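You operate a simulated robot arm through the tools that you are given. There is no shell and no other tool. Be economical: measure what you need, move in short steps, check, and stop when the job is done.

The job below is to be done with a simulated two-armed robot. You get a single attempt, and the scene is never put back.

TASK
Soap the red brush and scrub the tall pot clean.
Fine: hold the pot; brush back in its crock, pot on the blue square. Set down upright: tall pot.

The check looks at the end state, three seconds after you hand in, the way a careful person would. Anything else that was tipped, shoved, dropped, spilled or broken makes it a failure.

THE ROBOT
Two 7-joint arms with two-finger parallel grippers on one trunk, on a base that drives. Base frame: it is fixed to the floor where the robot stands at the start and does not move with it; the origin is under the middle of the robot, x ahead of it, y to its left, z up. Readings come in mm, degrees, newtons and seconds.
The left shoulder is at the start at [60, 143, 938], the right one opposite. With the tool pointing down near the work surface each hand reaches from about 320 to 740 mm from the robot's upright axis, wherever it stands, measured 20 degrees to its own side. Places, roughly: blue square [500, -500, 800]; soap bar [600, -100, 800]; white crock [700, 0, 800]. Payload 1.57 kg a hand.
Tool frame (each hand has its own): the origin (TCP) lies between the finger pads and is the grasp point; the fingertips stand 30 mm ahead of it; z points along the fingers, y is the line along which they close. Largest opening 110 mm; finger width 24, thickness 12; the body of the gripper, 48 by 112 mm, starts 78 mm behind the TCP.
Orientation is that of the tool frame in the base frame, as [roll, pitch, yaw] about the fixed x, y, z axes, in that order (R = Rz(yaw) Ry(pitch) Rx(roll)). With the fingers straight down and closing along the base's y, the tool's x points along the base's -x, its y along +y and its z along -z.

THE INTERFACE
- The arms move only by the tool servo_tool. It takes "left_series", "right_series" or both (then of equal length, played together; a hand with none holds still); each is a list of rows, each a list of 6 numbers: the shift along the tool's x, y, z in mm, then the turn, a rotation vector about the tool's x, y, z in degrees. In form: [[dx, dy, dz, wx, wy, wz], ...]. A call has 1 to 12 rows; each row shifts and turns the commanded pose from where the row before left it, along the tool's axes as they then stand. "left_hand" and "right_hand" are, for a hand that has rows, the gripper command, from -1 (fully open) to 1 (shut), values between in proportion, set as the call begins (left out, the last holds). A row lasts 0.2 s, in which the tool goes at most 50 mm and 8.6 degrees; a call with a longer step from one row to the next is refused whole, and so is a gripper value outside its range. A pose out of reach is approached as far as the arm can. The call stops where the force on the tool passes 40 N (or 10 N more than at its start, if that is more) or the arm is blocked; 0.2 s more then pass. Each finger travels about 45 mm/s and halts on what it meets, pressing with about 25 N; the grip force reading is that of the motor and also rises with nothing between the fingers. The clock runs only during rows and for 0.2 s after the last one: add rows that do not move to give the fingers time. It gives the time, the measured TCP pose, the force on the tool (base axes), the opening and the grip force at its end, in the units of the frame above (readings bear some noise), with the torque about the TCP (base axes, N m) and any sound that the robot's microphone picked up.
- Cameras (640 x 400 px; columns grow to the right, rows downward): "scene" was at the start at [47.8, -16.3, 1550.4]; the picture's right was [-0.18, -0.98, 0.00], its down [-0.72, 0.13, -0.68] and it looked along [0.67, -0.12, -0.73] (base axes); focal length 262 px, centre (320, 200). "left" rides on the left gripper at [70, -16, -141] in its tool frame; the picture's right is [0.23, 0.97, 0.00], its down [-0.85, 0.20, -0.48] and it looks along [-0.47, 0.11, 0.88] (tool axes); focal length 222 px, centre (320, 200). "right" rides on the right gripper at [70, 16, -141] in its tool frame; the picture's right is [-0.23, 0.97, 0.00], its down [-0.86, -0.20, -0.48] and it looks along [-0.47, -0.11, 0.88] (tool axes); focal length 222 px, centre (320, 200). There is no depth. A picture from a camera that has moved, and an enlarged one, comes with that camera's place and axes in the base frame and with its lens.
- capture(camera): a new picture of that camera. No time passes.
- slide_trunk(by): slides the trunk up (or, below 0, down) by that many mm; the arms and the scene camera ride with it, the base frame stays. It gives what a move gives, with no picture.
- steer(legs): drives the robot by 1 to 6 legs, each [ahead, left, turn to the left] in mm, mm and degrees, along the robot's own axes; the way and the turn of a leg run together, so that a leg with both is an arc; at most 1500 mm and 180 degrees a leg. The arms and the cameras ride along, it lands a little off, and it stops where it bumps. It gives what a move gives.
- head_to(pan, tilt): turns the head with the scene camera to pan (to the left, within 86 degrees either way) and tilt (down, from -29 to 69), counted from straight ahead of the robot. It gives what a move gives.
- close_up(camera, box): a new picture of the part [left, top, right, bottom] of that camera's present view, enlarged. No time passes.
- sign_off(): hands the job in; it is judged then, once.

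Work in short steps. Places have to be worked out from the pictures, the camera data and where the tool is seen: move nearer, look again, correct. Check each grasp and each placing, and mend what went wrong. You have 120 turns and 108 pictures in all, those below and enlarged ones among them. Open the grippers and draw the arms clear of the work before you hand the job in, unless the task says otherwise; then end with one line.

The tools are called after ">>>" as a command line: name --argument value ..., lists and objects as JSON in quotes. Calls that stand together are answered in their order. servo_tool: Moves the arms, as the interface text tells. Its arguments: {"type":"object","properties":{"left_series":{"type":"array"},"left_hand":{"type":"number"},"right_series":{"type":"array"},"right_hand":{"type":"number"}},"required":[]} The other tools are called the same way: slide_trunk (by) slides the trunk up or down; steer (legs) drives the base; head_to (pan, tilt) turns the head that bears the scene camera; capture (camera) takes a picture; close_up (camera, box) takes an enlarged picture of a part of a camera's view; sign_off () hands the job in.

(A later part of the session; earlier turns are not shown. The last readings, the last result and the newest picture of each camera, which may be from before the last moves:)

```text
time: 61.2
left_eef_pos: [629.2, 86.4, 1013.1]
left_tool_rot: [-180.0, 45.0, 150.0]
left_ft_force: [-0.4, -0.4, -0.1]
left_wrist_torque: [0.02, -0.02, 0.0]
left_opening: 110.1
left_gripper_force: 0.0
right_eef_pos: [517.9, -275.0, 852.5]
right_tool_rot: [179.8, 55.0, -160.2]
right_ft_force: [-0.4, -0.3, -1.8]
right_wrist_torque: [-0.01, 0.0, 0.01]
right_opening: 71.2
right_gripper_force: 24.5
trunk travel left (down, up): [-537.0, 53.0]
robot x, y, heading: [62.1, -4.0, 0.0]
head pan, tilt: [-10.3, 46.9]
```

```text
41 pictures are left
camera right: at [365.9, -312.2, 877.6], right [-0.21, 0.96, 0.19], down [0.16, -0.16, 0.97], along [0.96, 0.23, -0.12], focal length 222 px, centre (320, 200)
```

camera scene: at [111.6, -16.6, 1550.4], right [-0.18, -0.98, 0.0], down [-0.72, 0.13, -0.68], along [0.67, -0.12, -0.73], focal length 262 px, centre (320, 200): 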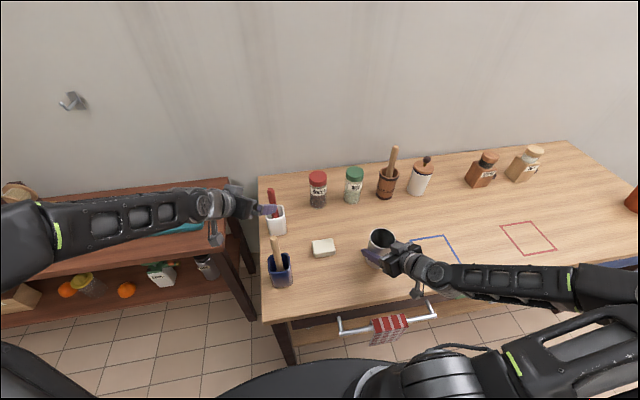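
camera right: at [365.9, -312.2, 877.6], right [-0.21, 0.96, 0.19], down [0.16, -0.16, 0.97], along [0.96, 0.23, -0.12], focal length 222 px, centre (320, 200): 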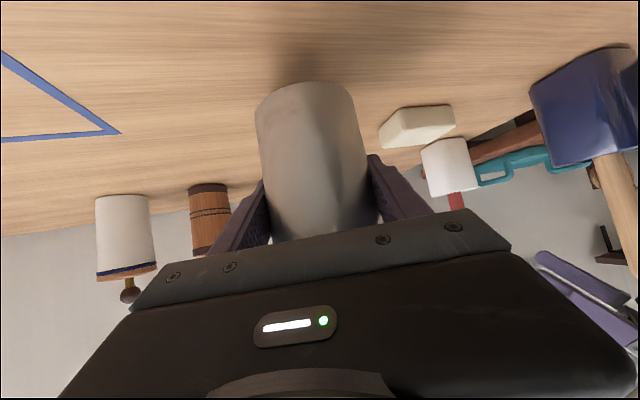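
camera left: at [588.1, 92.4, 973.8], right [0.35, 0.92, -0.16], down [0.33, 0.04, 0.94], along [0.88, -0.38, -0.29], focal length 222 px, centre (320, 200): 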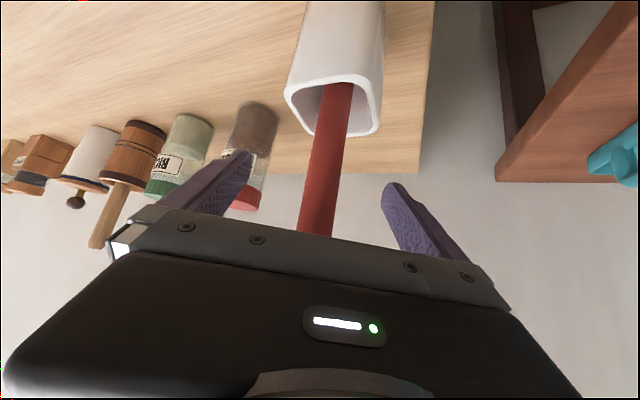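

The pot is lifted and secure. I'll carry it level to above the blue square, whose centre is at about (523,-502).

>>> servo_tool --right_series '[[8.5, -42, -12.2, 0, 0, 0], [8.5, -42, -12.2, 0, 0, 0], [8.5, -42, -12.2, 0, 0, 0], [8.5, -42, -12.2, 0, 0, 0], [8.5, -42, -12.2, 0, 0, 0], [0, 0, 0, 0, 0, 0]]'

>>> close_up --camera "scene" --box '[350, 180, 510, 300]'

>>> capture --camera "right"

```text
time: 62.6
left_eef_pos: [628.8, 86.7, 1013.4]
left_tool_rot: [179.9, 45.0, 150.0]
left_ft_force: [0.6, -0.6, -0.7]
left_wrist_torque: [0.01, -0.02, 0.0]
left_opening: 110.0
left_gripper_force: 0.0
right_eef_pos: [519.8, -496.4, 853.4]
right_tool_rot: [179.9, 55.0, -160.0]
right_ft_force: [0.1, 0.5, -1.3]
right_wrist_torque: [0.0, 0.0, -0.01]
right_opening: 71.2
right_gripper_force: 25.4
trunk travel left (down, up): [-537.0, 53.0]
robot x, y, heading: [63.1, -1.3, 0.1]
head pan, tilt: [-10.3, 46.9]
```

```text
3.33 times, centred on (430, 240) of scene
camera zoom: at [111.6, -16.1, 1550.4], right [-0.18, -0.98, 0.0], down [-0.72, 0.13, -0.68], along [0.67, -0.12, -0.73], focal length 874 px, centre (-47, 67)
```

zoom: 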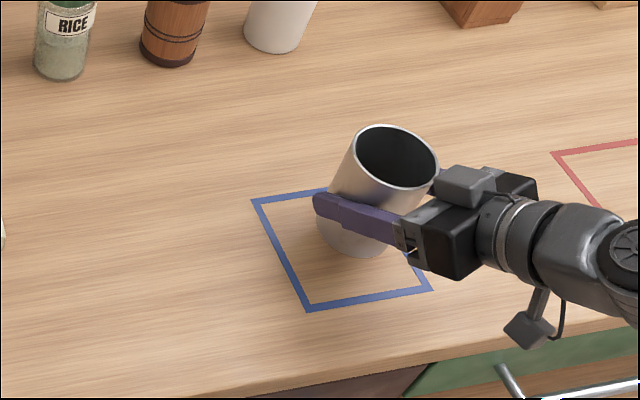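

```text
39 pictures are left
camera right: at [366.4, -535.2, 878.6], right [-0.21, 0.96, 0.19], down [0.16, -0.15, 0.97], along [0.96, 0.24, -0.12], focal length 222 px, centre (320, 200)
```

right: 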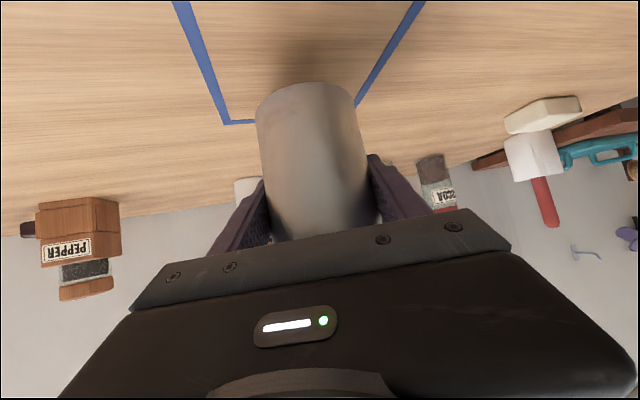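

The pot is over the square, within a few mm of its centre. I'll lower it, slowing near the table (the table height was at TCP z≈821.7).

>>> servo_tool --right_series '[[11.5, 0, 8, 0, 0, 0], [8, 0, 5.6, 0, 0, 0], [3.3, 0, 2.3, 0, 0, 0], [1.6, 0, 1.1, 0, 0, 0], [0, 0, 0, 0, 0, 0]]'

>>> close_up --camera "scene" --box '[390, 210, 490, 285]'

```text
time: 63.8
left_eef_pos: [628.5, 86.5, 1013.1]
left_tool_rot: [180.0, 45.0, 150.1]
left_ft_force: [-0.3, 0.3, -0.3]
left_wrist_torque: [0.01, 0.0, 0.02]
left_opening: 110.0
left_gripper_force: 0.1
right_eef_pos: [521.3, -497.2, 824.0]
right_tool_rot: [179.9, 55.0, -160.1]
right_ft_force: [-0.1, 1.1, -1.1]
right_wrist_torque: [-0.01, -0.02, -0.02]
right_opening: 71.4
right_gripper_force: 25.7
trunk travel left (down, up): [-537.0, 53.0]
robot x, y, heading: [63.9, -2.3, 0.3]
head pan, tilt: [-10.3, 46.9]
```

```text
5.33 times, centred on (440, 248) of scene
camera zoom: at [111.6, -16.4, 1550.4], right [-0.18, -0.98, 0.0], down [-0.72, 0.13, -0.68], along [0.67, -0.12, -0.73], focal length 1399 px, centre (-320, -53)
```

zoom: 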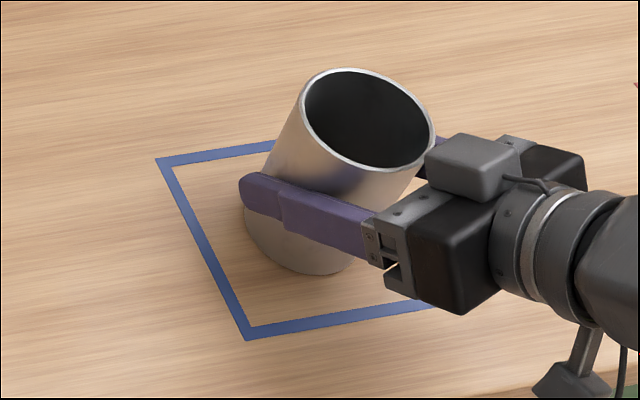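

The pot projects as vertical and well inside the square. I'll lower the last 2–3 mm onto the table.

>>> servo_tool --right_series '[[1.2, 0, 0.8, 0, 0, 0], [0.8, 0, 0.6, 0, 0, 0], [0, 0, 0, 0, 0, 0]]'

```text
time: 64.6
left_eef_pos: [629.5, 87.1, 1013.1]
left_tool_rot: [-180.0, 44.9, 150.1]
left_ft_force: [-0.5, -0.3, 0.1]
left_wrist_torque: [0.06, -0.01, 0.03]
left_opening: 109.9
left_gripper_force: 0.1
right_eef_pos: [521.2, -498.2, 822.3]
right_tool_rot: [-180.0, 55.1, -160.0]
right_ft_force: [-1.1, -0.5, 3.9]
right_wrist_torque: [0.07, -0.03, 0.05]
right_opening: 71.2
right_gripper_force: 25.3
trunk travel left (down, up): [-537.0, 53.0]
robot x, y, heading: [64.6, 1.6, -0.1]
head pan, tilt: [-10.3, 46.9]
```

The pot has touched down (force went from -1.1 to +3.9 N). I'll open the right fingers.

>>> servo_tool --right_series '[[0, 0, 0, 0, 0, 0], [0, 0, 0, 0, 0, 0], [0, 0, 0, 0, 0, 0], [0, 0, 0, 0, 0, 0]]' --right_hand -1

>>> close_up --camera "scene" --box '[390, 210, 490, 285]'

>>> capture --camera "right"

```text
time: 65.6
left_eef_pos: [629.3, 86.1, 1013.3]
left_tool_rot: [-179.9, 45.0, 150.0]
left_ft_force: [0.5, -0.4, 0.4]
left_wrist_torque: [-0.02, 0.0, 0.02]
left_opening: 110.0
left_gripper_force: 0.0
right_eef_pos: [521.1, -498.3, 821.4]
right_tool_rot: [179.9, 55.0, -159.9]
right_ft_force: [0.1, 0.7, -0.5]
right_wrist_torque: [0.01, -0.01, -0.02]
right_opening: 110.0
right_gripper_force: 0.1
trunk travel left (down, up): [-537.0, 53.0]
robot x, y, heading: [61.7, 3.4, -0.1]
head pan, tilt: [-10.3, 46.9]
```

```text
5.33 times, centred on (440, 248) of scene
camera zoom: at [111.5, -16.3, 1550.4], right [-0.18, -0.98, 0.0], down [-0.72, 0.13, -0.68], along [0.67, -0.12, -0.73], focal length 1399 px, centre (-320, -53)
```

zoom: 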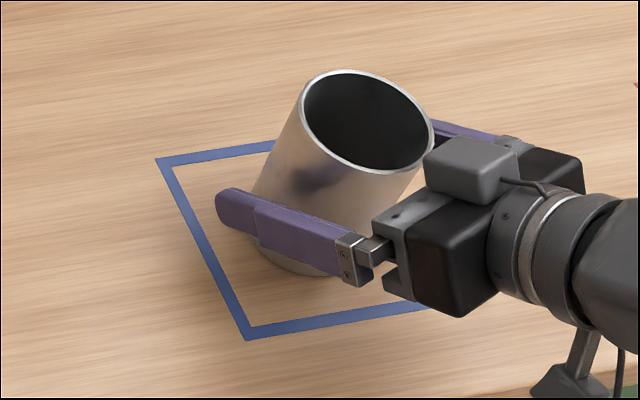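

```text
36 pictures are left
camera right: at [368.1, -535.2, 846.1], right [-0.21, 0.96, 0.19], down [0.16, -0.15, 0.97], along [0.96, 0.24, -0.12], focal length 222 px, centre (320, 200)
```

right: 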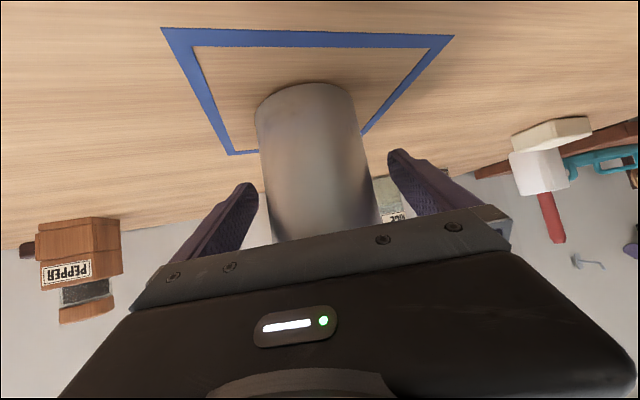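

The pot is free, upright, and inside the square. I'll back the right hand straight out 85 mm, then raise it.

>>> servo_tool --right_series '[[12, 0, -17.2, 0, 0, 0], [18.4, 0, -26.2, 0, 0, 0], [18.4, 0, -26.2, 0, 0, 0], [-32.8, 0, -23, 0, 0, 0], [-32.8, 0, -23, 0, 0, 0], [-32.8, 0, -23, 0, 0, 0], [-32.8, 0, -23, 0, 0, 0], [0, 0, 0, 0, 0, 0]]'

>>> capture --camera "scene"

>>> close_up --camera "scene" --box '[390, 200, 490, 285]'

```text
time: 67.4
left_eef_pos: [629.5, 87.3, 1012.6]
left_tool_rot: [180.0, 45.1, 150.0]
left_ft_force: [0.0, 0.1, -0.3]
left_wrist_torque: [-0.01, 0.01, 0.02]
left_opening: 110.0
left_gripper_force: 0.0
right_eef_pos: [441.6, -528.2, 982.1]
right_tool_rot: [179.8, 55.0, -160.1]
right_ft_force: [-0.3, 0.4, -0.6]
right_wrist_torque: [-0.03, 0.0, -0.01]
right_opening: 110.2
right_gripper_force: 0.0
trunk travel left (down, up): [-537.0, 53.0]
robot x, y, heading: [60.7, 1.4, -0.1]
head pan, tilt: [-10.3, 46.9]
```

```text
35 pictures are left
camera scene: at [111.5, -16.5, 1550.4], right [-0.18, -0.98, 0.0], down [-0.72, 0.13, -0.68], along [0.67, -0.12, -0.73], focal length 262 px, centre (320, 200)
```

scene: 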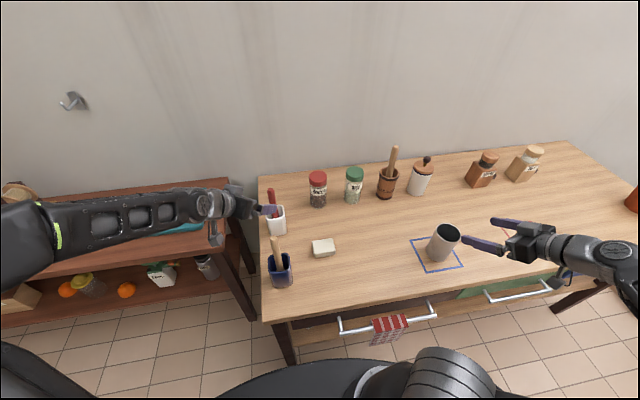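

```text
4.71 times, centred on (440, 242) of scene
camera zoom: at [111.5, -16.5, 1550.4], right [-0.18, -0.98, 0.0], down [-0.72, 0.13, -0.68], along [0.67, -0.12, -0.73], focal length 1234 px, centre (-245, 0)
```

zoom: 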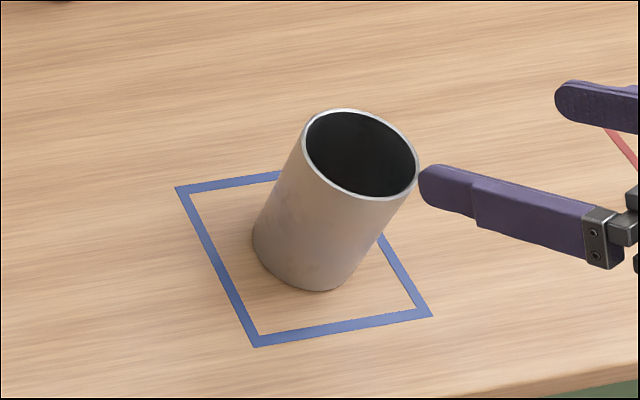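

The pot stands upright on the square. Faint marks show on its outer wall, so I'll enlarge both the wall and the interior before finishing.

>>> close_up --camera "scene" --box '[424, 218, 464, 268]'

>>> capture --camera "right"

```text
8.00 times, centred on (444, 243) of scene
camera zoom: at [111.5, -16.5, 1550.4], right [-0.18, -0.98, 0.0], down [-0.72, 0.13, -0.68], along [0.67, -0.12, -0.73], focal length 2098 px, centre (-672, -144)
```

zoom: 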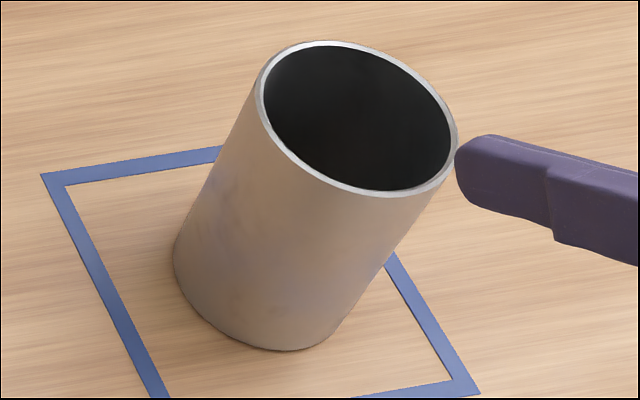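

```text
32 pictures are left
camera right: at [288.0, -565.8, 1007.0], right [-0.21, 0.96, 0.19], down [0.16, -0.15, 0.97], along [0.96, 0.24, -0.12], focal length 222 px, centre (320, 200)
```

right: 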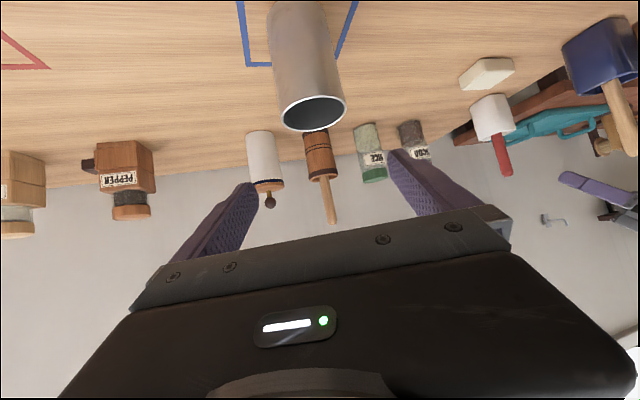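

The outside shows only wood reflections. To check the pot floor itself, I'll raise the right hand and tilt it back to look down into the mouth.

>>> servo_tool --right_series '[[-32.8, 0, -23, 0, 0, 0], [-32.8, 0, -23, 0, 0, 0], [-16.4, 0, -11.5, 0, 0, 0], [0, 0, 0, 0, 7.86, 0], [0, 0, 0, 0, 7.86, 0], [0, 0, 0, 0, 7.86, 0], [0, 0, 0, 0, 7.86, 0], [0, 0, 0, 0, 7.86, 0], [0, 0, 0, 0, 7.86, 0], [0, 0, 0, 0, 7.86, 0], [0, 0, 0, 0, 0, 0]]'

>>> capture --camera "right"

```text
time: 69.8
left_eef_pos: [629.2, 86.1, 1013.0]
left_tool_rot: [-180.0, 45.1, 150.0]
left_ft_force: [0.8, -0.3, 0.3]
left_wrist_torque: [0.03, -0.03, 0.03]
left_opening: 110.3
left_gripper_force: 0.1
right_eef_pos: [440.8, -527.8, 1082.5]
right_tool_rot: [-180.0, -0.1, -159.9]
right_ft_force: [0.4, 0.2, -0.2]
right_wrist_torque: [-0.01, 0.0, 0.0]
right_opening: 109.9
right_gripper_force: 0.1
trunk travel left (down, up): [-537.0, 53.0]
robot x, y, heading: [63.6, -1.3, 0.0]
head pan, tilt: [-10.3, 46.9]
```

```text
31 pictures are left
camera right: at [369.1, -535.6, 1224.1], right [-0.12, 0.99, 0.0], down [0.87, 0.11, 0.48], along [0.47, 0.06, -0.88], focal length 222 px, centre (320, 200)
```

right: 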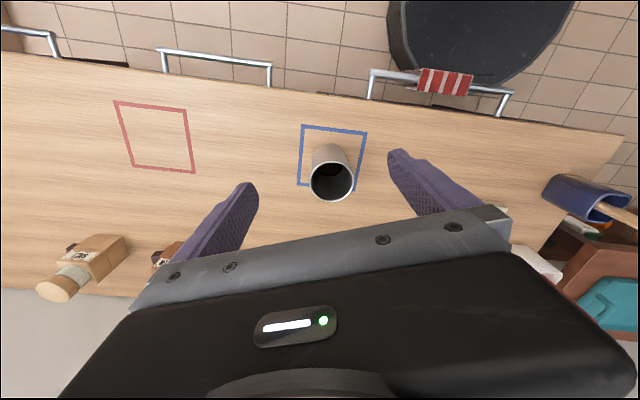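

>>> close_up --camera "right" --box '[295, 130, 365, 210]'

```text
5.00 times, centred on (330, 170) of right
camera zoom: at [369.1, -535.6, 1224.1], right [-0.12, 0.99, 0.0], down [0.87, 0.11, 0.48], along [0.47, 0.06, -0.88], focal length 1111 px, centre (270, 350)
```

zoom: 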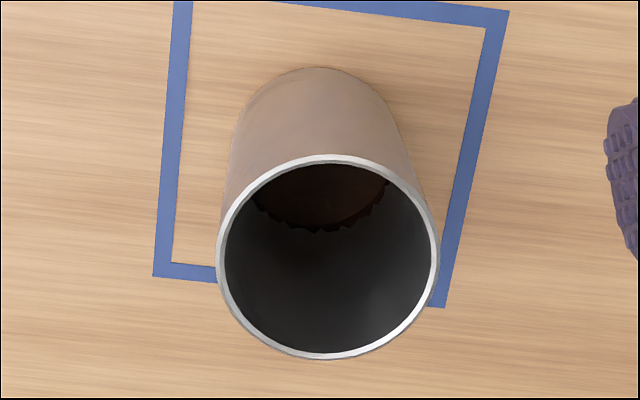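

Looking down I can see the wall is now clean, but a brown patch with a jagged edge remains on the pot floor. I'll bring the right camera more directly above it to see how much is left.

>>> servo_tool --right_series '[[-24, -6, 32.4, 0, 0, 0], [-24, -6, 32.4, 0, 0, 0], [-24, -6, 32.4, 0, 0, 0], [0, 0, 0, 0, 0, 0]]'

>>> capture --camera "right"

```text
time: 70.8
left_eef_pos: [628.5, 86.5, 1013.0]
left_tool_rot: [-180.0, 44.9, 150.1]
left_ft_force: [-0.5, 0.3, -0.8]
left_wrist_torque: [0.01, -0.03, 0.01]
left_opening: 110.0
left_gripper_force: 0.0
right_eef_pos: [515.1, -521.1, 982.8]
right_tool_rot: [179.9, 0.0, -160.0]
right_ft_force: [-0.4, 0.1, -0.1]
right_wrist_torque: [0.0, -0.01, 0.0]
right_opening: 110.0
right_gripper_force: 0.1
trunk travel left (down, up): [-537.0, 53.0]
robot x, y, heading: [67.6, 0.9, -0.0]
head pan, tilt: [-10.3, 46.9]
```

```text
29 pictures are left
camera right: at [443.4, -528.9, 1125.5], right [-0.12, 0.99, 0.0], down [0.87, 0.1, 0.48], along [0.48, 0.06, -0.88], focal length 222 px, centre (320, 200)
```

right: 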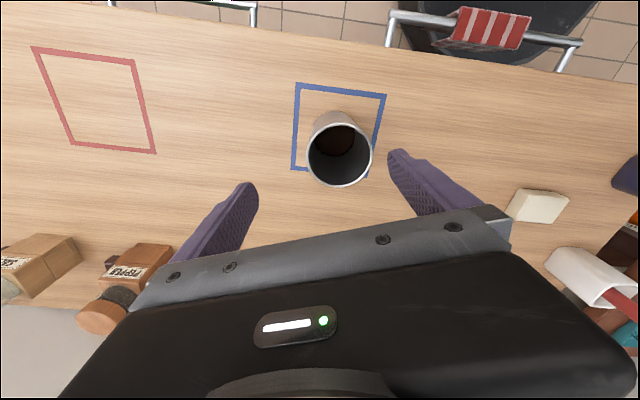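

>>> close_up --camera "right" --box '[300, 105, 380, 195]'

```text
4.44 times, centred on (340, 150) of right
camera zoom: at [443.4, -528.9, 1125.5], right [-0.12, 0.99, 0.0], down [0.87, 0.1, 0.48], along [0.48, 0.06, -0.88], focal length 987 px, centre (231, 422)
```

zoom: 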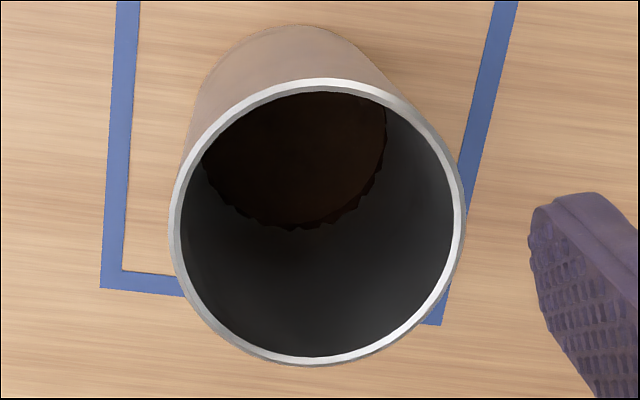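

>>> close_up --camera "right" --box '[318, 118, 358, 160]'

```text
9.52 times, centred on (338, 139) of right
camera zoom: at [443.4, -528.9, 1125.5], right [-0.12, 0.99, 0.0], down [0.87, 0.1, 0.48], along [0.48, 0.06, -0.88], focal length 2116 px, centre (149, 781)
```

zoom: 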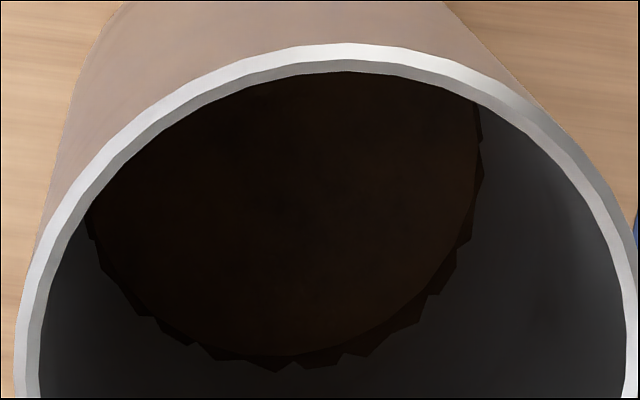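

The wall band is clean, but the pot floor is still brown, so more scrubbing is needed. I'll retrace both hands together: the right back up to its approach pose, the left back to the brush handle.

>>> servo_tool --right_series '[[24, 6, -32.4, 0, 0, 0], [24, 6, -32.4, 0, 0, 0], [24, 6, -32.4, 0, 0, 0], [0, 0, 0, 0, -7.86, 0], [0, 0, 0, 0, -7.86, 0], [0, 0, 0, 0, -7.86, 0], [0, 0, 0, 0, -7.86, 0], [0, 0, 0, 0, -7.86, 0], [0, 0, 0, 0, -7.86, 0], [0, 0, 0, 0, -7.86, 0], [0, 0, 0, 0, 0, 0]]' --left_series '[[21, 0, 21, 0, 0, 0], [21, 0, 21, 0, 0, 0], [19, 0, 19, 0, 0, 0], [-14, 0, 14, 0, 0, 0], [-14, 0, 14, 0, 0, 0], [-14, 0, 14, 0, 0, 0], [-14, 0, 14, 0, 0, 0], [-12, 0, 12, 0, 0, 0], [-9, 0, 9, 0, 0, 0], [0, 0, 0, 0, 0, 0], [0, 0, 0, 0, 0, 0]]'

>>> capture --camera "left"

```text
time: 73.2
left_eef_pos: [725.5, 31.6, 927.7]
left_tool_rot: [179.9, 45.0, 150.0]
left_ft_force: [-0.4, -0.9, 0.1]
left_wrist_torque: [0.0, -0.01, 0.01]
left_opening: 109.8
left_gripper_force: 0.0
right_eef_pos: [440.9, -527.0, 1081.9]
right_tool_rot: [-180.0, 55.1, -160.0]
right_ft_force: [0.3, -0.2, -0.1]
right_wrist_torque: [0.01, -0.02, 0.0]
right_opening: 110.0
right_gripper_force: 0.1
trunk travel left (down, up): [-537.0, 53.0]
robot x, y, heading: [62.3, 1.9, 0.0]
head pan, tilt: [-10.3, 46.9]
```

```text
26 pictures are left
camera left: at [588.5, 91.7, 977.1], right [0.35, 0.92, -0.16], down [0.33, 0.04, 0.94], along [0.88, -0.38, -0.29], focal length 222 px, centre (320, 200)
```

left: 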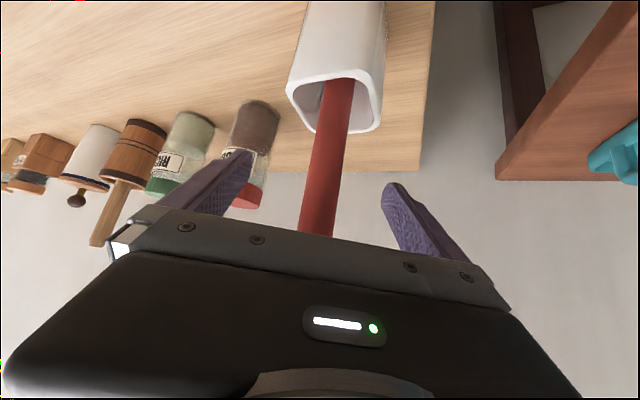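

The handle is between the fingers. I'll close the left hand while the right hand comes down to grasp height behind the pot.

>>> servo_tool --left_series '[[0, 0, 0, 0, 0, 0], [0, 0, 0, 0, 0, 0], [0, 0, 0, 0, 0, 0], [0, 0, 0, 0, 0, 0], [0, 0, 0, 0, 0, 0], [0, 0, 0, 0, 0, 0], [0, 0, 0, 0, 0, 0], [0, 0, 0, 0, 0, 0]]' --right_series '[[32.8, 0, 23, 0, 0, 0], [32.8, 0, 23, 0, 0, 0], [32.8, 0, 23, 0, 0, 0], [32.8, 0, 23, 0, 0, 0], [32.8, 0, 23, 0, 0, 0], [32.8, 0, 23, 0, 0, 0], [15.6, 0, 10.9, 0, 0, 0], [0, 0, 0, 0, 0, 0]]' --left_hand 1

>>> capture --camera "right"

```text
time: 75.0
left_eef_pos: [724.8, 32.7, 926.4]
left_tool_rot: [179.9, 44.9, 150.0]
left_ft_force: [0.9, -0.2, 0.3]
left_wrist_torque: [-0.01, -0.02, -0.02]
left_opening: 22.5
left_gripper_force: 25.1
right_eef_pos: [442.7, -527.1, 821.9]
right_tool_rot: [180.0, 55.0, -160.1]
right_ft_force: [-0.3, 0.7, -0.2]
right_wrist_torque: [0.04, 0.02, -0.01]
right_opening: 110.0
right_gripper_force: 0.1
trunk travel left (down, up): [-537.0, 53.0]
robot x, y, heading: [63.9, 0.3, -0.2]
head pan, tilt: [-10.3, 46.9]
```

```text
25 pictures are left
camera right: at [290.2, -564.8, 846.5], right [-0.21, 0.96, 0.19], down [0.16, -0.15, 0.97], along [0.96, 0.24, -0.12], focal length 222 px, centre (320, 200)
```

right: 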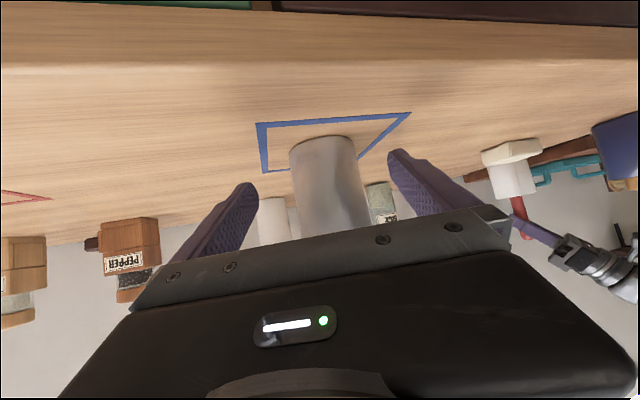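

The brush is gripped and the right hand is aligned. Next, the right goes forward 84 mm onto the pot while the left lifts the brush.

>>> servo_tool --left_series '[[-14, 0, -14, 0, 0, 0], [-23, 0, -23, 0, 0, 0], [-23, 0, -23, 0, 0, 0], [-23, 0, -23, 0, 0, 0], [-23, 0, -23, 0, 0, 0], [0, 0, 0, 0, 0, 0]]' --right_series '[[-16, 0, 22.9, 0, 0, 0], [-16, 0, 22.9, 0, 0, 0], [-16, 0, 22.9, 0, 0, 0], [0, 0, 0, 0, 0, 0], [0, 0, 0, 0, 0, 0], [0, 0, 0, 0, 0, 0]]'

>>> servo_tool --left_series '[[3.2, -37.6, -3.2, 0, 0, 0], [3.2, -37.6, -3.2, 0, 0, 0], [3.2, -37.6, -3.2, 0, 0, 0], [3.2, -37.6, -3.2, 0, 0, 0], [5.7, -35, -5.7, 0, 0, 0], [0, 0, 0, 0, 0, 0]]' --right_series '[[0, 0, 0, 0, 0, 0], [0, 0, 0, 0, 0, 0], [0, 0, 0, 0, 0, 0], [0, 0, 0, 0, 0, 0], [0, 0, 0, 0, 0, 0], [0, 0, 0, 0, 0, 0]]' --right_hand 1

>>> capture --camera "scene"

```text
time: 76.4
left_eef_pos: [723.8, 31.5, 1076.1]
left_tool_rot: [-180.0, 44.9, 149.9]
left_ft_force: [-1.3, 0.5, -1.1]
left_wrist_torque: [0.0, 0.01, -0.02]
left_opening: 22.2
left_gripper_force: 25.3
right_eef_pos: [520.2, -496.4, 820.2]
right_tool_rot: [179.8, 55.1, -160.0]
right_ft_force: [0.1, 0.3, 1.2]
right_wrist_torque: [0.03, 0.03, 0.0]
right_opening: 109.8
right_gripper_force: 0.1
trunk travel left (down, up): [-537.0, 53.0]
robot x, y, heading: [63.7, -1.8, 0.0]
head pan, tilt: [-10.3, 46.9]
```

```text
time: 77.8
left_eef_pos: [610.5, -115.9, 1077.0]
left_tool_rot: [-180.0, 45.0, 150.2]
left_ft_force: [-1.2, -0.3, -0.9]
left_wrist_torque: [0.0, 0.0, 0.02]
left_opening: 22.2
left_gripper_force: 25.1
right_eef_pos: [521.9, -497.9, 821.6]
right_tool_rot: [179.9, 54.9, -160.0]
right_ft_force: [1.3, 0.7, 0.2]
right_wrist_torque: [0.06, -0.08, -0.04]
right_opening: 71.5
right_gripper_force: 25.1
trunk travel left (down, up): [-537.0, 53.0]
robot x, y, heading: [66.6, 1.9, -0.2]
head pan, tilt: [-10.3, 46.9]
```

```text
24 pictures are left
camera scene: at [111.8, -16.2, 1550.4], right [-0.18, -0.98, 0.0], down [-0.72, 0.13, -0.68], along [0.67, -0.12, -0.73], focal length 262 px, centre (320, 200)
```

scene: 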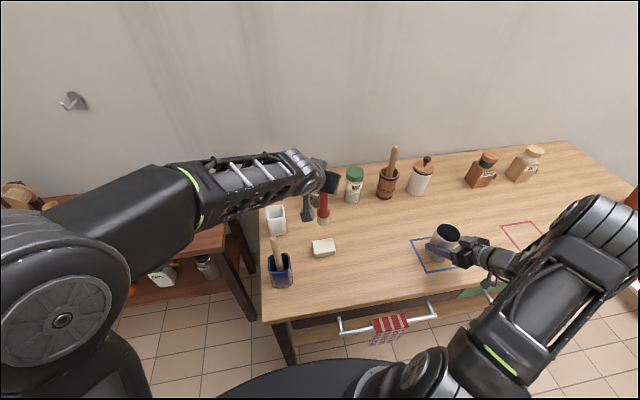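

The pot is held again at 71.5 mm. I'll re-soap the brush, coming down to just above the soap, then pressing lightly.

>>> servo_tool --left_series '[[23.3, 0, 21.6, 0, 0, 0], [23.3, 0, 21.6, 0, 0, 0], [23.3, 0, 21.6, 0, 0, 0], [23.3, 0, 21.6, 0, 0, 0], [1.4, 0, 1.4, 0, 0, 0], [0, 0, 0, 0, 0, 0]]'

```text
time: 79.2
left_eef_pos: [605.1, -112.6, 948.3]
left_tool_rot: [179.9, 45.1, 150.1]
left_ft_force: [0.7, 0.3, 6.3]
left_wrist_torque: [0.13, 0.02, -0.02]
left_opening: 22.4
left_gripper_force: 24.9
right_eef_pos: [519.2, -497.4, 821.5]
right_tool_rot: [179.9, 55.0, -160.1]
right_ft_force: [0.5, 0.5, 1.0]
right_wrist_torque: [0.02, 0.01, 0.01]
right_opening: 71.3
right_gripper_force: 24.9
trunk travel left (down, up): [-537.0, 53.0]
robot x, y, heading: [61.0, 0.3, -0.0]
head pan, tilt: [-10.3, 46.9]
```

Light contact at 6 N. I'll press about 1 mm more, rub, and then lift.

>>> servo_tool --left_series '[[0.7, 0, 0.7, 0, 0, 0], [0, 10, 0, 0, 0, 0], [0, -10, 0, 0, 0, 0], [0, -10, 0, 0, 0, 0], [0, 10, 0, 0, 0, 0], [0.4, 10, 0.4, 0, 0, 0], [0, -10, 0, 0, 0, 0], [0, -10, 0, 0, 0, 0], [0, 10, 0, 0, 0, 0], [0, 0, 0, 0, 0, 0]]'

>>> servo_tool --left_series '[[-20, 0, -20, 0, 0, 0], [-25, 0, -25, 0, 0, 0], [-25, 0, -25, 0, 0, 0], [-25, 0, -25, 0, 0, 0], [0, 0, 0, 4.7, 0, 4.7], [0, 0, 0, 4.7, 0, 4.7], [0, 0, 0, 4.7, 0, 4.7], [0, 0, 0, 0, 0, 0]]'

>>> close_up --camera "left" --box '[280, 0, 420, 90]'

```text
time: 81.4
left_eef_pos: [602.6, -116.2, 947.3]
left_tool_rot: [180.0, 45.0, 149.9]
left_ft_force: [-4.7, -4.0, 14.5]
left_wrist_torque: [-0.3, 0.39, 0.02]
left_opening: 22.5
left_gripper_force: 24.8
right_eef_pos: [519.1, -497.4, 821.5]
right_tool_rot: [179.9, 55.1, -160.0]
right_ft_force: [1.2, -0.9, -0.7]
right_wrist_torque: [-0.02, -0.04, 0.0]
right_opening: 71.5
right_gripper_force: 24.7
trunk travel left (down, up): [-537.0, 53.0]
robot x, y, heading: [62.3, 1.1, 0.2]
head pan, tilt: [-10.3, 46.9]
```

```text
time: 83.2
left_eef_pos: [604.0, -113.1, 1080.1]
left_tool_rot: [179.9, 45.1, 130.1]
left_ft_force: [0.3, -0.4, -0.8]
left_wrist_torque: [-0.02, 0.01, 0.01]
left_opening: 22.2
left_gripper_force: 25.2
right_eef_pos: [519.4, -497.9, 821.2]
right_tool_rot: [179.9, 55.0, -159.9]
right_ft_force: [-0.6, -0.6, 1.6]
right_wrist_torque: [0.02, -0.07, 0.02]
right_opening: 71.2
right_gripper_force: 24.8
trunk travel left (down, up): [-537.0, 53.0]
robot x, y, heading: [63.2, -3.4, 0.3]
head pan, tilt: [-10.3, 46.9]
```

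```text
4.44 times, centred on (350, 45) of left
camera zoom: at [497.4, -9.7, 1130.1], right [0.64, 0.75, -0.16], down [0.32, -0.08, 0.94], along [0.69, -0.66, -0.29], focal length 987 px, centre (187, 889)
```

zoom: 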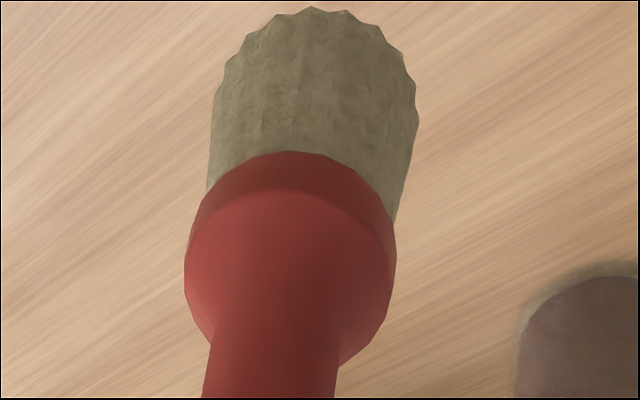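

The brush is re-soaped. I'll carry it level toward the pot at about (521,-500), going two-thirds of the way and looking first.

>>> servo_tool --left_series '[[-19.1, -34.7, 19.1, 0, 0, 0], [-19.1, -34.7, 19.1, 0, 0, 0], [-19.1, -34.7, 19.1, 0, 0, 0], [-19.1, -34.7, 19.1, 0, 0, 0], [-19.1, -34.7, 19.1, 0, 0, 0], [-19.1, -34.7, 19.1, 0, 0, 0], [-19.1, -34.7, 19.1, 0, 0, 0], [0, 0, 0, 0, 0, 0]]'

>>> capture --camera "scene"

```text
time: 85.0
left_eef_pos: [540.9, -414.3, 1080.9]
left_tool_rot: [180.0, 44.9, 130.1]
left_ft_force: [-0.5, -0.5, -0.9]
left_wrist_torque: [-0.01, -0.03, 0.02]
left_opening: 22.1
left_gripper_force: 25.2
right_eef_pos: [520.6, -497.7, 821.1]
right_tool_rot: [180.0, 55.0, -160.1]
right_ft_force: [0.2, 1.6, 0.7]
right_wrist_torque: [0.08, -0.07, 0.0]
right_opening: 71.2
right_gripper_force: 24.8
trunk travel left (down, up): [-537.0, 53.0]
robot x, y, heading: [65.4, 2.1, -0.3]
head pan, tilt: [-10.3, 46.9]
```

```text
22 pictures are left
camera scene: at [111.7, -16.2, 1550.4], right [-0.18, -0.98, 0.0], down [-0.72, 0.13, -0.68], along [0.67, -0.12, -0.73], focal length 262 px, centre (320, 200)
```

scene: 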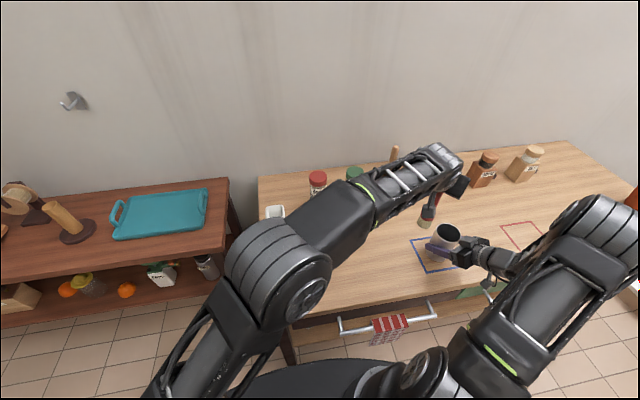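

There's good clearance. I'll do the last stretch to over the mouth and down 32 mm, then check alignment.

>>> servo_tool --left_series '[[-18.7, -35.2, 18.7, 0, 0, 0], [-18.7, -35.2, 18.7, 0, 0, 0], [0, 0, 0, 0, 0, 0], [11.3, 0, 11.3, 0, 0, 0], [11.3, 0, 11.3, 0, 0, 0], [0, 0, 0, 0, 0, 0]]'

>>> close_up --camera "scene" --box '[400, 170, 500, 270]'

>>> close_up --camera "left" --box '[220, 0, 420, 120]'

```text
time: 86.4
left_eef_pos: [520.8, -487.5, 1047.5]
left_tool_rot: [180.0, 45.1, 130.2]
left_ft_force: [-0.3, -0.6, -1.5]
left_wrist_torque: [-0.01, 0.01, 0.0]
left_opening: 22.1
left_gripper_force: 25.1
left hand out of reach, approached as far as the arm can: row 2
right_eef_pos: [520.9, -496.8, 821.8]
right_tool_rot: [179.9, 55.0, -160.0]
right_ft_force: [-0.2, 0.5, 0.1]
right_wrist_torque: [0.05, -0.02, 0.02]
right_opening: 71.2
right_gripper_force: 25.3
trunk travel left (down, up): [-537.0, 53.0]
robot x, y, heading: [64.3, -2.3, -0.1]
head pan, tilt: [-10.3, 46.9]
```

```text
4.00 times, centred on (450, 220) of scene
camera zoom: at [111.6, -16.4, 1550.4], right [-0.18, -0.98, 0.0], down [-0.72, 0.13, -0.68], along [0.67, -0.12, -0.73], focal length 1049 px, centre (-200, 120)
```

zoom: 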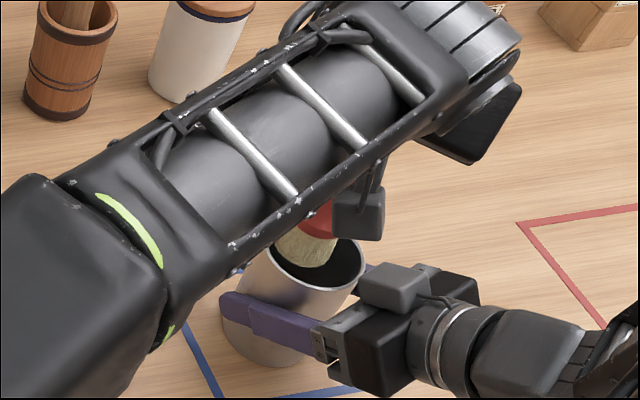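

```text
3.20 times, centred on (320, 60) of left
camera zoom: at [414.1, -383.9, 1097.2], right [0.64, 0.75, -0.16], down [0.32, -0.08, 0.94], along [0.7, -0.66, -0.29], focal length 711 px, centre (320, 648)
```

zoom: 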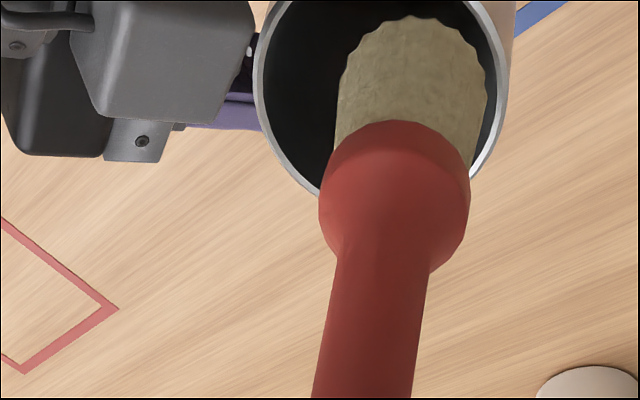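

The left arm stopped about 12 mm short because of reach. Now that it's lower I'll shift that last 12 mm and check.

>>> servo_tool --left_series '[[-6.5, -7.7, 6.5, 0, 0, 0], [0, 0, 0, 0, 0, 0]]'

>>> close_up --camera "left" --box '[220, 0, 420, 120]'

```text
time: 87.0
left_eef_pos: [520.9, -499.1, 1047.7]
left_tool_rot: [179.9, 45.0, 130.1]
left_ft_force: [0.0, -0.5, -0.6]
left_wrist_torque: [-0.01, 0.01, 0.01]
left_opening: 22.1
left_gripper_force: 25.5
right_eef_pos: [519.7, -498.5, 820.4]
right_tool_rot: [179.9, 55.0, -160.0]
right_ft_force: [-0.3, 0.5, 0.3]
right_wrist_torque: [0.02, -0.05, -0.02]
right_opening: 71.2
right_gripper_force: 24.6
trunk travel left (down, up): [-537.0, 53.0]
robot x, y, heading: [64.6, 2.1, -0.3]
head pan, tilt: [-10.3, 46.9]
```

```text
3.20 times, centred on (320, 60) of left
camera zoom: at [414.0, -395.0, 1096.9], right [0.64, 0.75, -0.16], down [0.32, -0.07, 0.94], along [0.7, -0.66, -0.29], focal length 711 px, centre (320, 648)
```

zoom: 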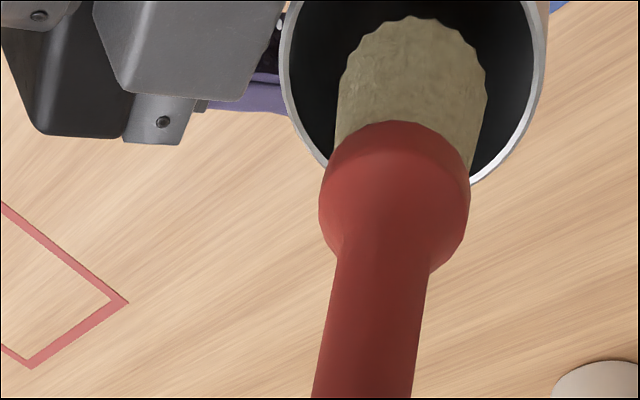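

That's centred, the same as the first time. I'll lower to just above the floor (contact expected near TCP 921).

>>> servo_tool --left_series '[[21, 0, 21, 0, 0, 0], [25, 0, 25, 0, 0, 0], [25, 0, 25, 0, 0, 0], [12, 0, 12, 0, 0, 0], [3, 0, 3, 0, 0, 0], [0, 0, 0, 0, 0, 0]]'

>>> capture --camera "left"

```text
time: 88.4
left_eef_pos: [521.3, -498.9, 925.7]
left_tool_rot: [-180.0, 44.9, 130.1]
left_ft_force: [-0.6, -0.9, -1.4]
left_wrist_torque: [-0.01, 0.02, -0.04]
left_opening: 22.2
left_gripper_force: 25.0
right_eef_pos: [519.8, -497.9, 821.1]
right_tool_rot: [179.9, 55.0, -160.0]
right_ft_force: [-0.6, -1.0, 0.2]
right_wrist_torque: [-0.01, -0.02, -0.03]
right_opening: 71.4
right_gripper_force: 25.0
trunk travel left (down, up): [-537.0, 53.0]
robot x, y, heading: [60.7, 0.2, -0.2]
head pan, tilt: [-10.3, 46.9]
```

```text
18 pictures are left
camera left: at [414.3, -396.7, 975.4], right [0.64, 0.75, -0.16], down [0.32, -0.08, 0.94], along [0.7, -0.66, -0.29], focal length 222 px, centre (320, 200)
```

left: 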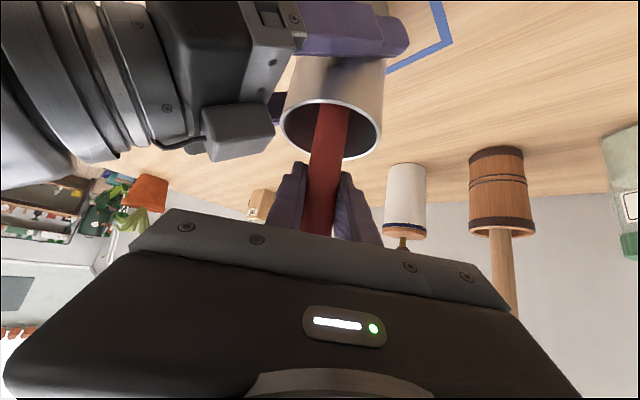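

The brush is inside, clear all round. I'll lower to floor contact.

>>> servo_tool --left_series '[[1.4, 0, 1.4, 0, 0, 0], [1.4, 0, 1.4, 0, 0, 0], [1, 0, 1, 0, 0, 0], [0, 0, 0, 0, 0, 0]]'

```text
time: 89.4
left_eef_pos: [522.9, -499.7, 923.4]
left_tool_rot: [180.0, 45.3, 130.1]
left_ft_force: [-1.3, 1.3, 14.3]
left_wrist_torque: [0.32, 0.41, -0.01]
left_opening: 22.3
left_gripper_force: 24.4
right_eef_pos: [520.5, -497.8, 820.7]
right_tool_rot: [-179.9, 55.1, -160.0]
right_ft_force: [5.2, -4.7, -5.6]
right_wrist_torque: [-0.02, -0.4, -0.11]
right_opening: 71.1
right_gripper_force: 24.5
trunk travel left (down, up): [-537.0, 53.0]
robot x, y, heading: [63.0, -4.1, -0.2]
head pan, tilt: [-10.3, 46.9]
```

Firm floor contact at 14 N. I'll scrub the floor with a tight 7 mm circle, then a wide 14 mm one, keeping the pressure on.

>>> servo_tool --left_series '[[-5, 0, 5, 0, 0, 0], [1.5, 5, -1.5, 0, 0, 0], [3.5, 2, -3.5, 0, 0, 0], [3.5, -2, -3.5, 0, 0, 0], [1.5, -5, -1.5, 0, 0, 0], [-1.5, -5, 1.5, 0, 0, 0], [-3.5, -2, 3.5, 0, 0, 0], [-3.5, 2, 3.5, 0, 0, 0], [-1.5, 5, 1.5, 0, 0, 0], [5, 0, -5, 0, 0, 0], [0, 0, 0, 0, 0, 0]]'

>>> servo_tool --left_series '[[1, 0, 1, 0, 0, 0], [-9.9, 0, 9.9, 0, 0, 0], [2.9, 9.9, -2.9, 0, 0, 0], [7, 4.1, -7, 0, 0, 0], [7, -4.1, -7, 0, 0, 0], [2.9, -9.9, -2.9, 0, 0, 0], [-2.9, -9.9, 2.9, 0, 0, 0], [-7, -4.1, 7, 0, 0, 0], [-7, 4.1, 7, 0, 0, 0], [-2.9, 9.9, 2.9, 0, 0, 0], [9.9, 0, -9.9, 0, 0, 0], [0, 0, 0, 0, 0, 0]]'

```text
time: 91.8
left_eef_pos: [523.1, -499.1, 921.3]
left_tool_rot: [179.9, 45.0, 130.1]
left_ft_force: [1.5, -2.3, 5.3]
left_wrist_torque: [-0.3, -0.3, -0.01]
left_opening: 22.2
left_gripper_force: 24.8
right_eef_pos: [520.3, -497.3, 820.9]
right_tool_rot: [179.8, 55.0, -160.0]
right_ft_force: [-2.2, 3.1, -4.3]
right_wrist_torque: [0.13, 0.18, 0.02]
right_opening: 71.6
right_gripper_force: 25.6
trunk travel left (down, up): [-537.0, 53.0]
robot x, y, heading: [62.8, 1.5, -0.0]
head pan, tilt: [-10.3, 46.9]
```

```text
time: 94.4
left_eef_pos: [521.5, -493.3, 918.3]
left_tool_rot: [179.9, 44.9, 130.1]
left_ft_force: [0.0, 0.1, -1.1]
left_wrist_torque: [-0.01, 0.04, 0.02]
left_opening: 22.1
left_gripper_force: 25.8
left hand out of reach, approached as far as the arm can: row 2
right_eef_pos: [520.0, -497.5, 821.0]
right_tool_rot: [179.8, 54.9, -160.0]
right_ft_force: [-0.7, 0.8, -0.1]
right_wrist_torque: [0.0, 0.0, 0.02]
right_opening: 71.3
right_gripper_force: 25.5
trunk travel left (down, up): [-537.0, 53.0]
robot x, y, heading: [61.7, -2.4, 0.1]
head pan, tilt: [-10.3, 46.9]
```

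The last round drifted about 6 mm at the reach limit and lost pressure. I'll recentre, press 2.5 mm, and use cross strokes.

>>> servo_tool --left_series '[[-1.4, -3.9, 5, 0, 0, 0], [0, 12, 0, 0, 0, 0], [0, -12, 0, 0, 0, 0], [0, -12, 0, 0, 0, 0], [0, 12, 0, 0, 0, 0], [6, 0, -6, 0, 0, 0], [-6, 0, 6, 0, 0, 0], [-6, 0, 6, 0, 0, 0], [6, 0, -6, 0, 0, 0], [0, 0, 0, 0, 0, 0]]'

>>> servo_tool --left_series '[[1, 0, 1, 0, 0, 0], [4, 8, -4, 0, 0, 0], [-4, -8, 4, 0, 0, 0], [-4, -8, 4, 0, 0, 0], [4, 8, -4, 0, 0, 0], [4, -8, -4, 0, 0, 0], [-4, 8, 4, 0, 0, 0], [-4, 8, 4, 0, 0, 0], [4, -8, -4, 0, 0, 0], [7.5, 0, -7.5, 0, 0, 0], [-7.5, 0, 7.5, 0, 0, 0], [0, 0, 0, 0, 0, 0]]'

```text
time: 96.6
left_eef_pos: [519.3, -499.7, 917.5]
left_tool_rot: [-180.0, 45.2, 130.1]
left_ft_force: [2.1, -2.3, 7.6]
left_wrist_torque: [-0.2, -0.12, 0.02]
left_opening: 22.3
left_gripper_force: 25.2
right_eef_pos: [520.0, -497.9, 822.3]
right_tool_rot: [180.0, 55.0, -160.0]
right_ft_force: [-1.4, -0.2, -0.1]
right_wrist_torque: [0.17, 0.0, -0.01]
right_opening: 71.2
right_gripper_force: 25.1
trunk travel left (down, up): [-537.0, 53.0]
robot x, y, heading: [63.2, 0.1, 0.1]
head pan, tilt: [-10.3, 46.9]
```

```text
time: 99.2
left_eef_pos: [519.0, -497.9, 915.0]
left_tool_rot: [179.9, 45.0, 130.1]
left_ft_force: [-3.1, 2.7, 12.9]
left_wrist_torque: [0.45, 0.4, 0.0]
left_opening: 22.3
left_gripper_force: 24.4
right_eef_pos: [520.3, -497.2, 821.6]
right_tool_rot: [-180.0, 55.0, -160.0]
right_ft_force: [2.1, -2.1, -6.1]
right_wrist_torque: [0.14, -0.12, 0.08]
right_opening: 71.4
right_gripper_force: 24.7
trunk travel left (down, up): [-537.0, 53.0]
robot x, y, heading: [64.0, 3.8, 0.1]
head pan, tilt: [-10.3, 46.9]
```

Solid scrubbing contact throughout (8–13 N). I'll lift the brush out and move it aside while the right hand still holds the pot.

>>> servo_tool --left_series '[[-22, 0, -22, 0, 0, 0], [-25, 0, -25, 0, 0, 0], [-25, 0, -25, 0, 0, 0], [-22, 0, -22, 0, 0, 0], [19.8, 28.8, -19.8, 0, 0, 0], [19.8, 28.8, -19.8, 0, 0, 0], [19.8, 28.8, -19.8, 0, 0, 0], [19.8, 28.8, -19.8, 0, 0, 0], [19.8, 28.8, -19.8, 0, 0, 0], [0, 0, 0, 0, 0, 0]]'

>>> servo_tool --right_series '[[0, 0, 0, 0, 0, 0], [0, 0, 0, 0, 0, 0], [0, 0, 0, 0, 0, 0], [0, 0, 0, 0, 0, 0], [12, 0, -17.2, 0, 0, 0], [18.4, 0, -26.2, 0, 0, 0], [18.4, 0, -26.2, 0, 0, 0], [0, 0, 0, 0, 0, 0]]' --right_hand -1

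>>> capture --camera "scene"

```text
time: 101.4
left_eef_pos: [538.0, -298.6, 1048.0]
left_tool_rot: [179.9, 45.0, 130.0]
left_ft_force: [0.2, -0.2, -0.6]
left_wrist_torque: [0.02, 0.02, -0.03]
left_opening: 22.5
left_gripper_force: 25.2
right_eef_pos: [519.4, -496.7, 821.5]
right_tool_rot: [179.9, 55.0, -160.1]
right_ft_force: [0.0, 0.6, 1.3]
right_wrist_torque: [0.08, 0.02, 0.05]
right_opening: 71.6
right_gripper_force: 25.0
trunk travel left (down, up): [-537.0, 53.0]
robot x, y, heading: [59.3, -0.8, 0.0]
head pan, tilt: [-10.3, 46.9]
```

```text
time: 103.2
left_eef_pos: [538.1, -299.0, 1046.9]
left_tool_rot: [-179.9, 45.1, 130.1]
left_ft_force: [0.0, 0.0, -0.3]
left_wrist_torque: [0.0, 0.04, 0.02]
left_opening: 22.0
left_gripper_force: 25.3
right_eef_pos: [441.8, -525.9, 821.2]
right_tool_rot: [180.0, 55.1, -160.0]
right_ft_force: [-1.3, -0.3, 1.0]
right_wrist_torque: [0.0, -0.02, -0.01]
right_opening: 110.0
right_gripper_force: 0.0
trunk travel left (down, up): [-537.0, 53.0]
robot x, y, heading: [63.5, -1.8, -0.0]
head pan, tilt: [-10.3, 46.9]
```

```text
17 pictures are left
camera scene: at [111.8, -16.3, 1550.4], right [-0.18, -0.98, 0.0], down [-0.72, 0.13, -0.68], along [0.67, -0.12, -0.73], focal length 262 px, centre (320, 200)
```

scene: 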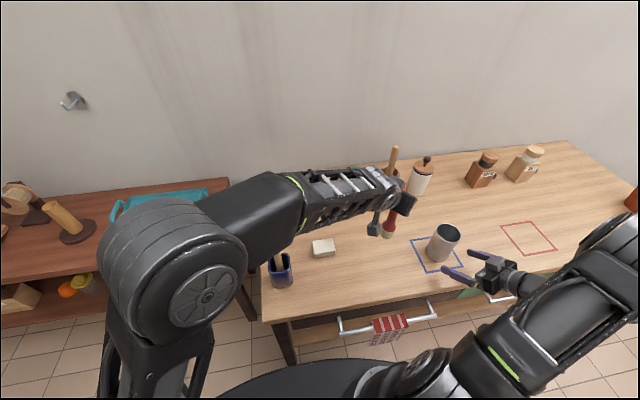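

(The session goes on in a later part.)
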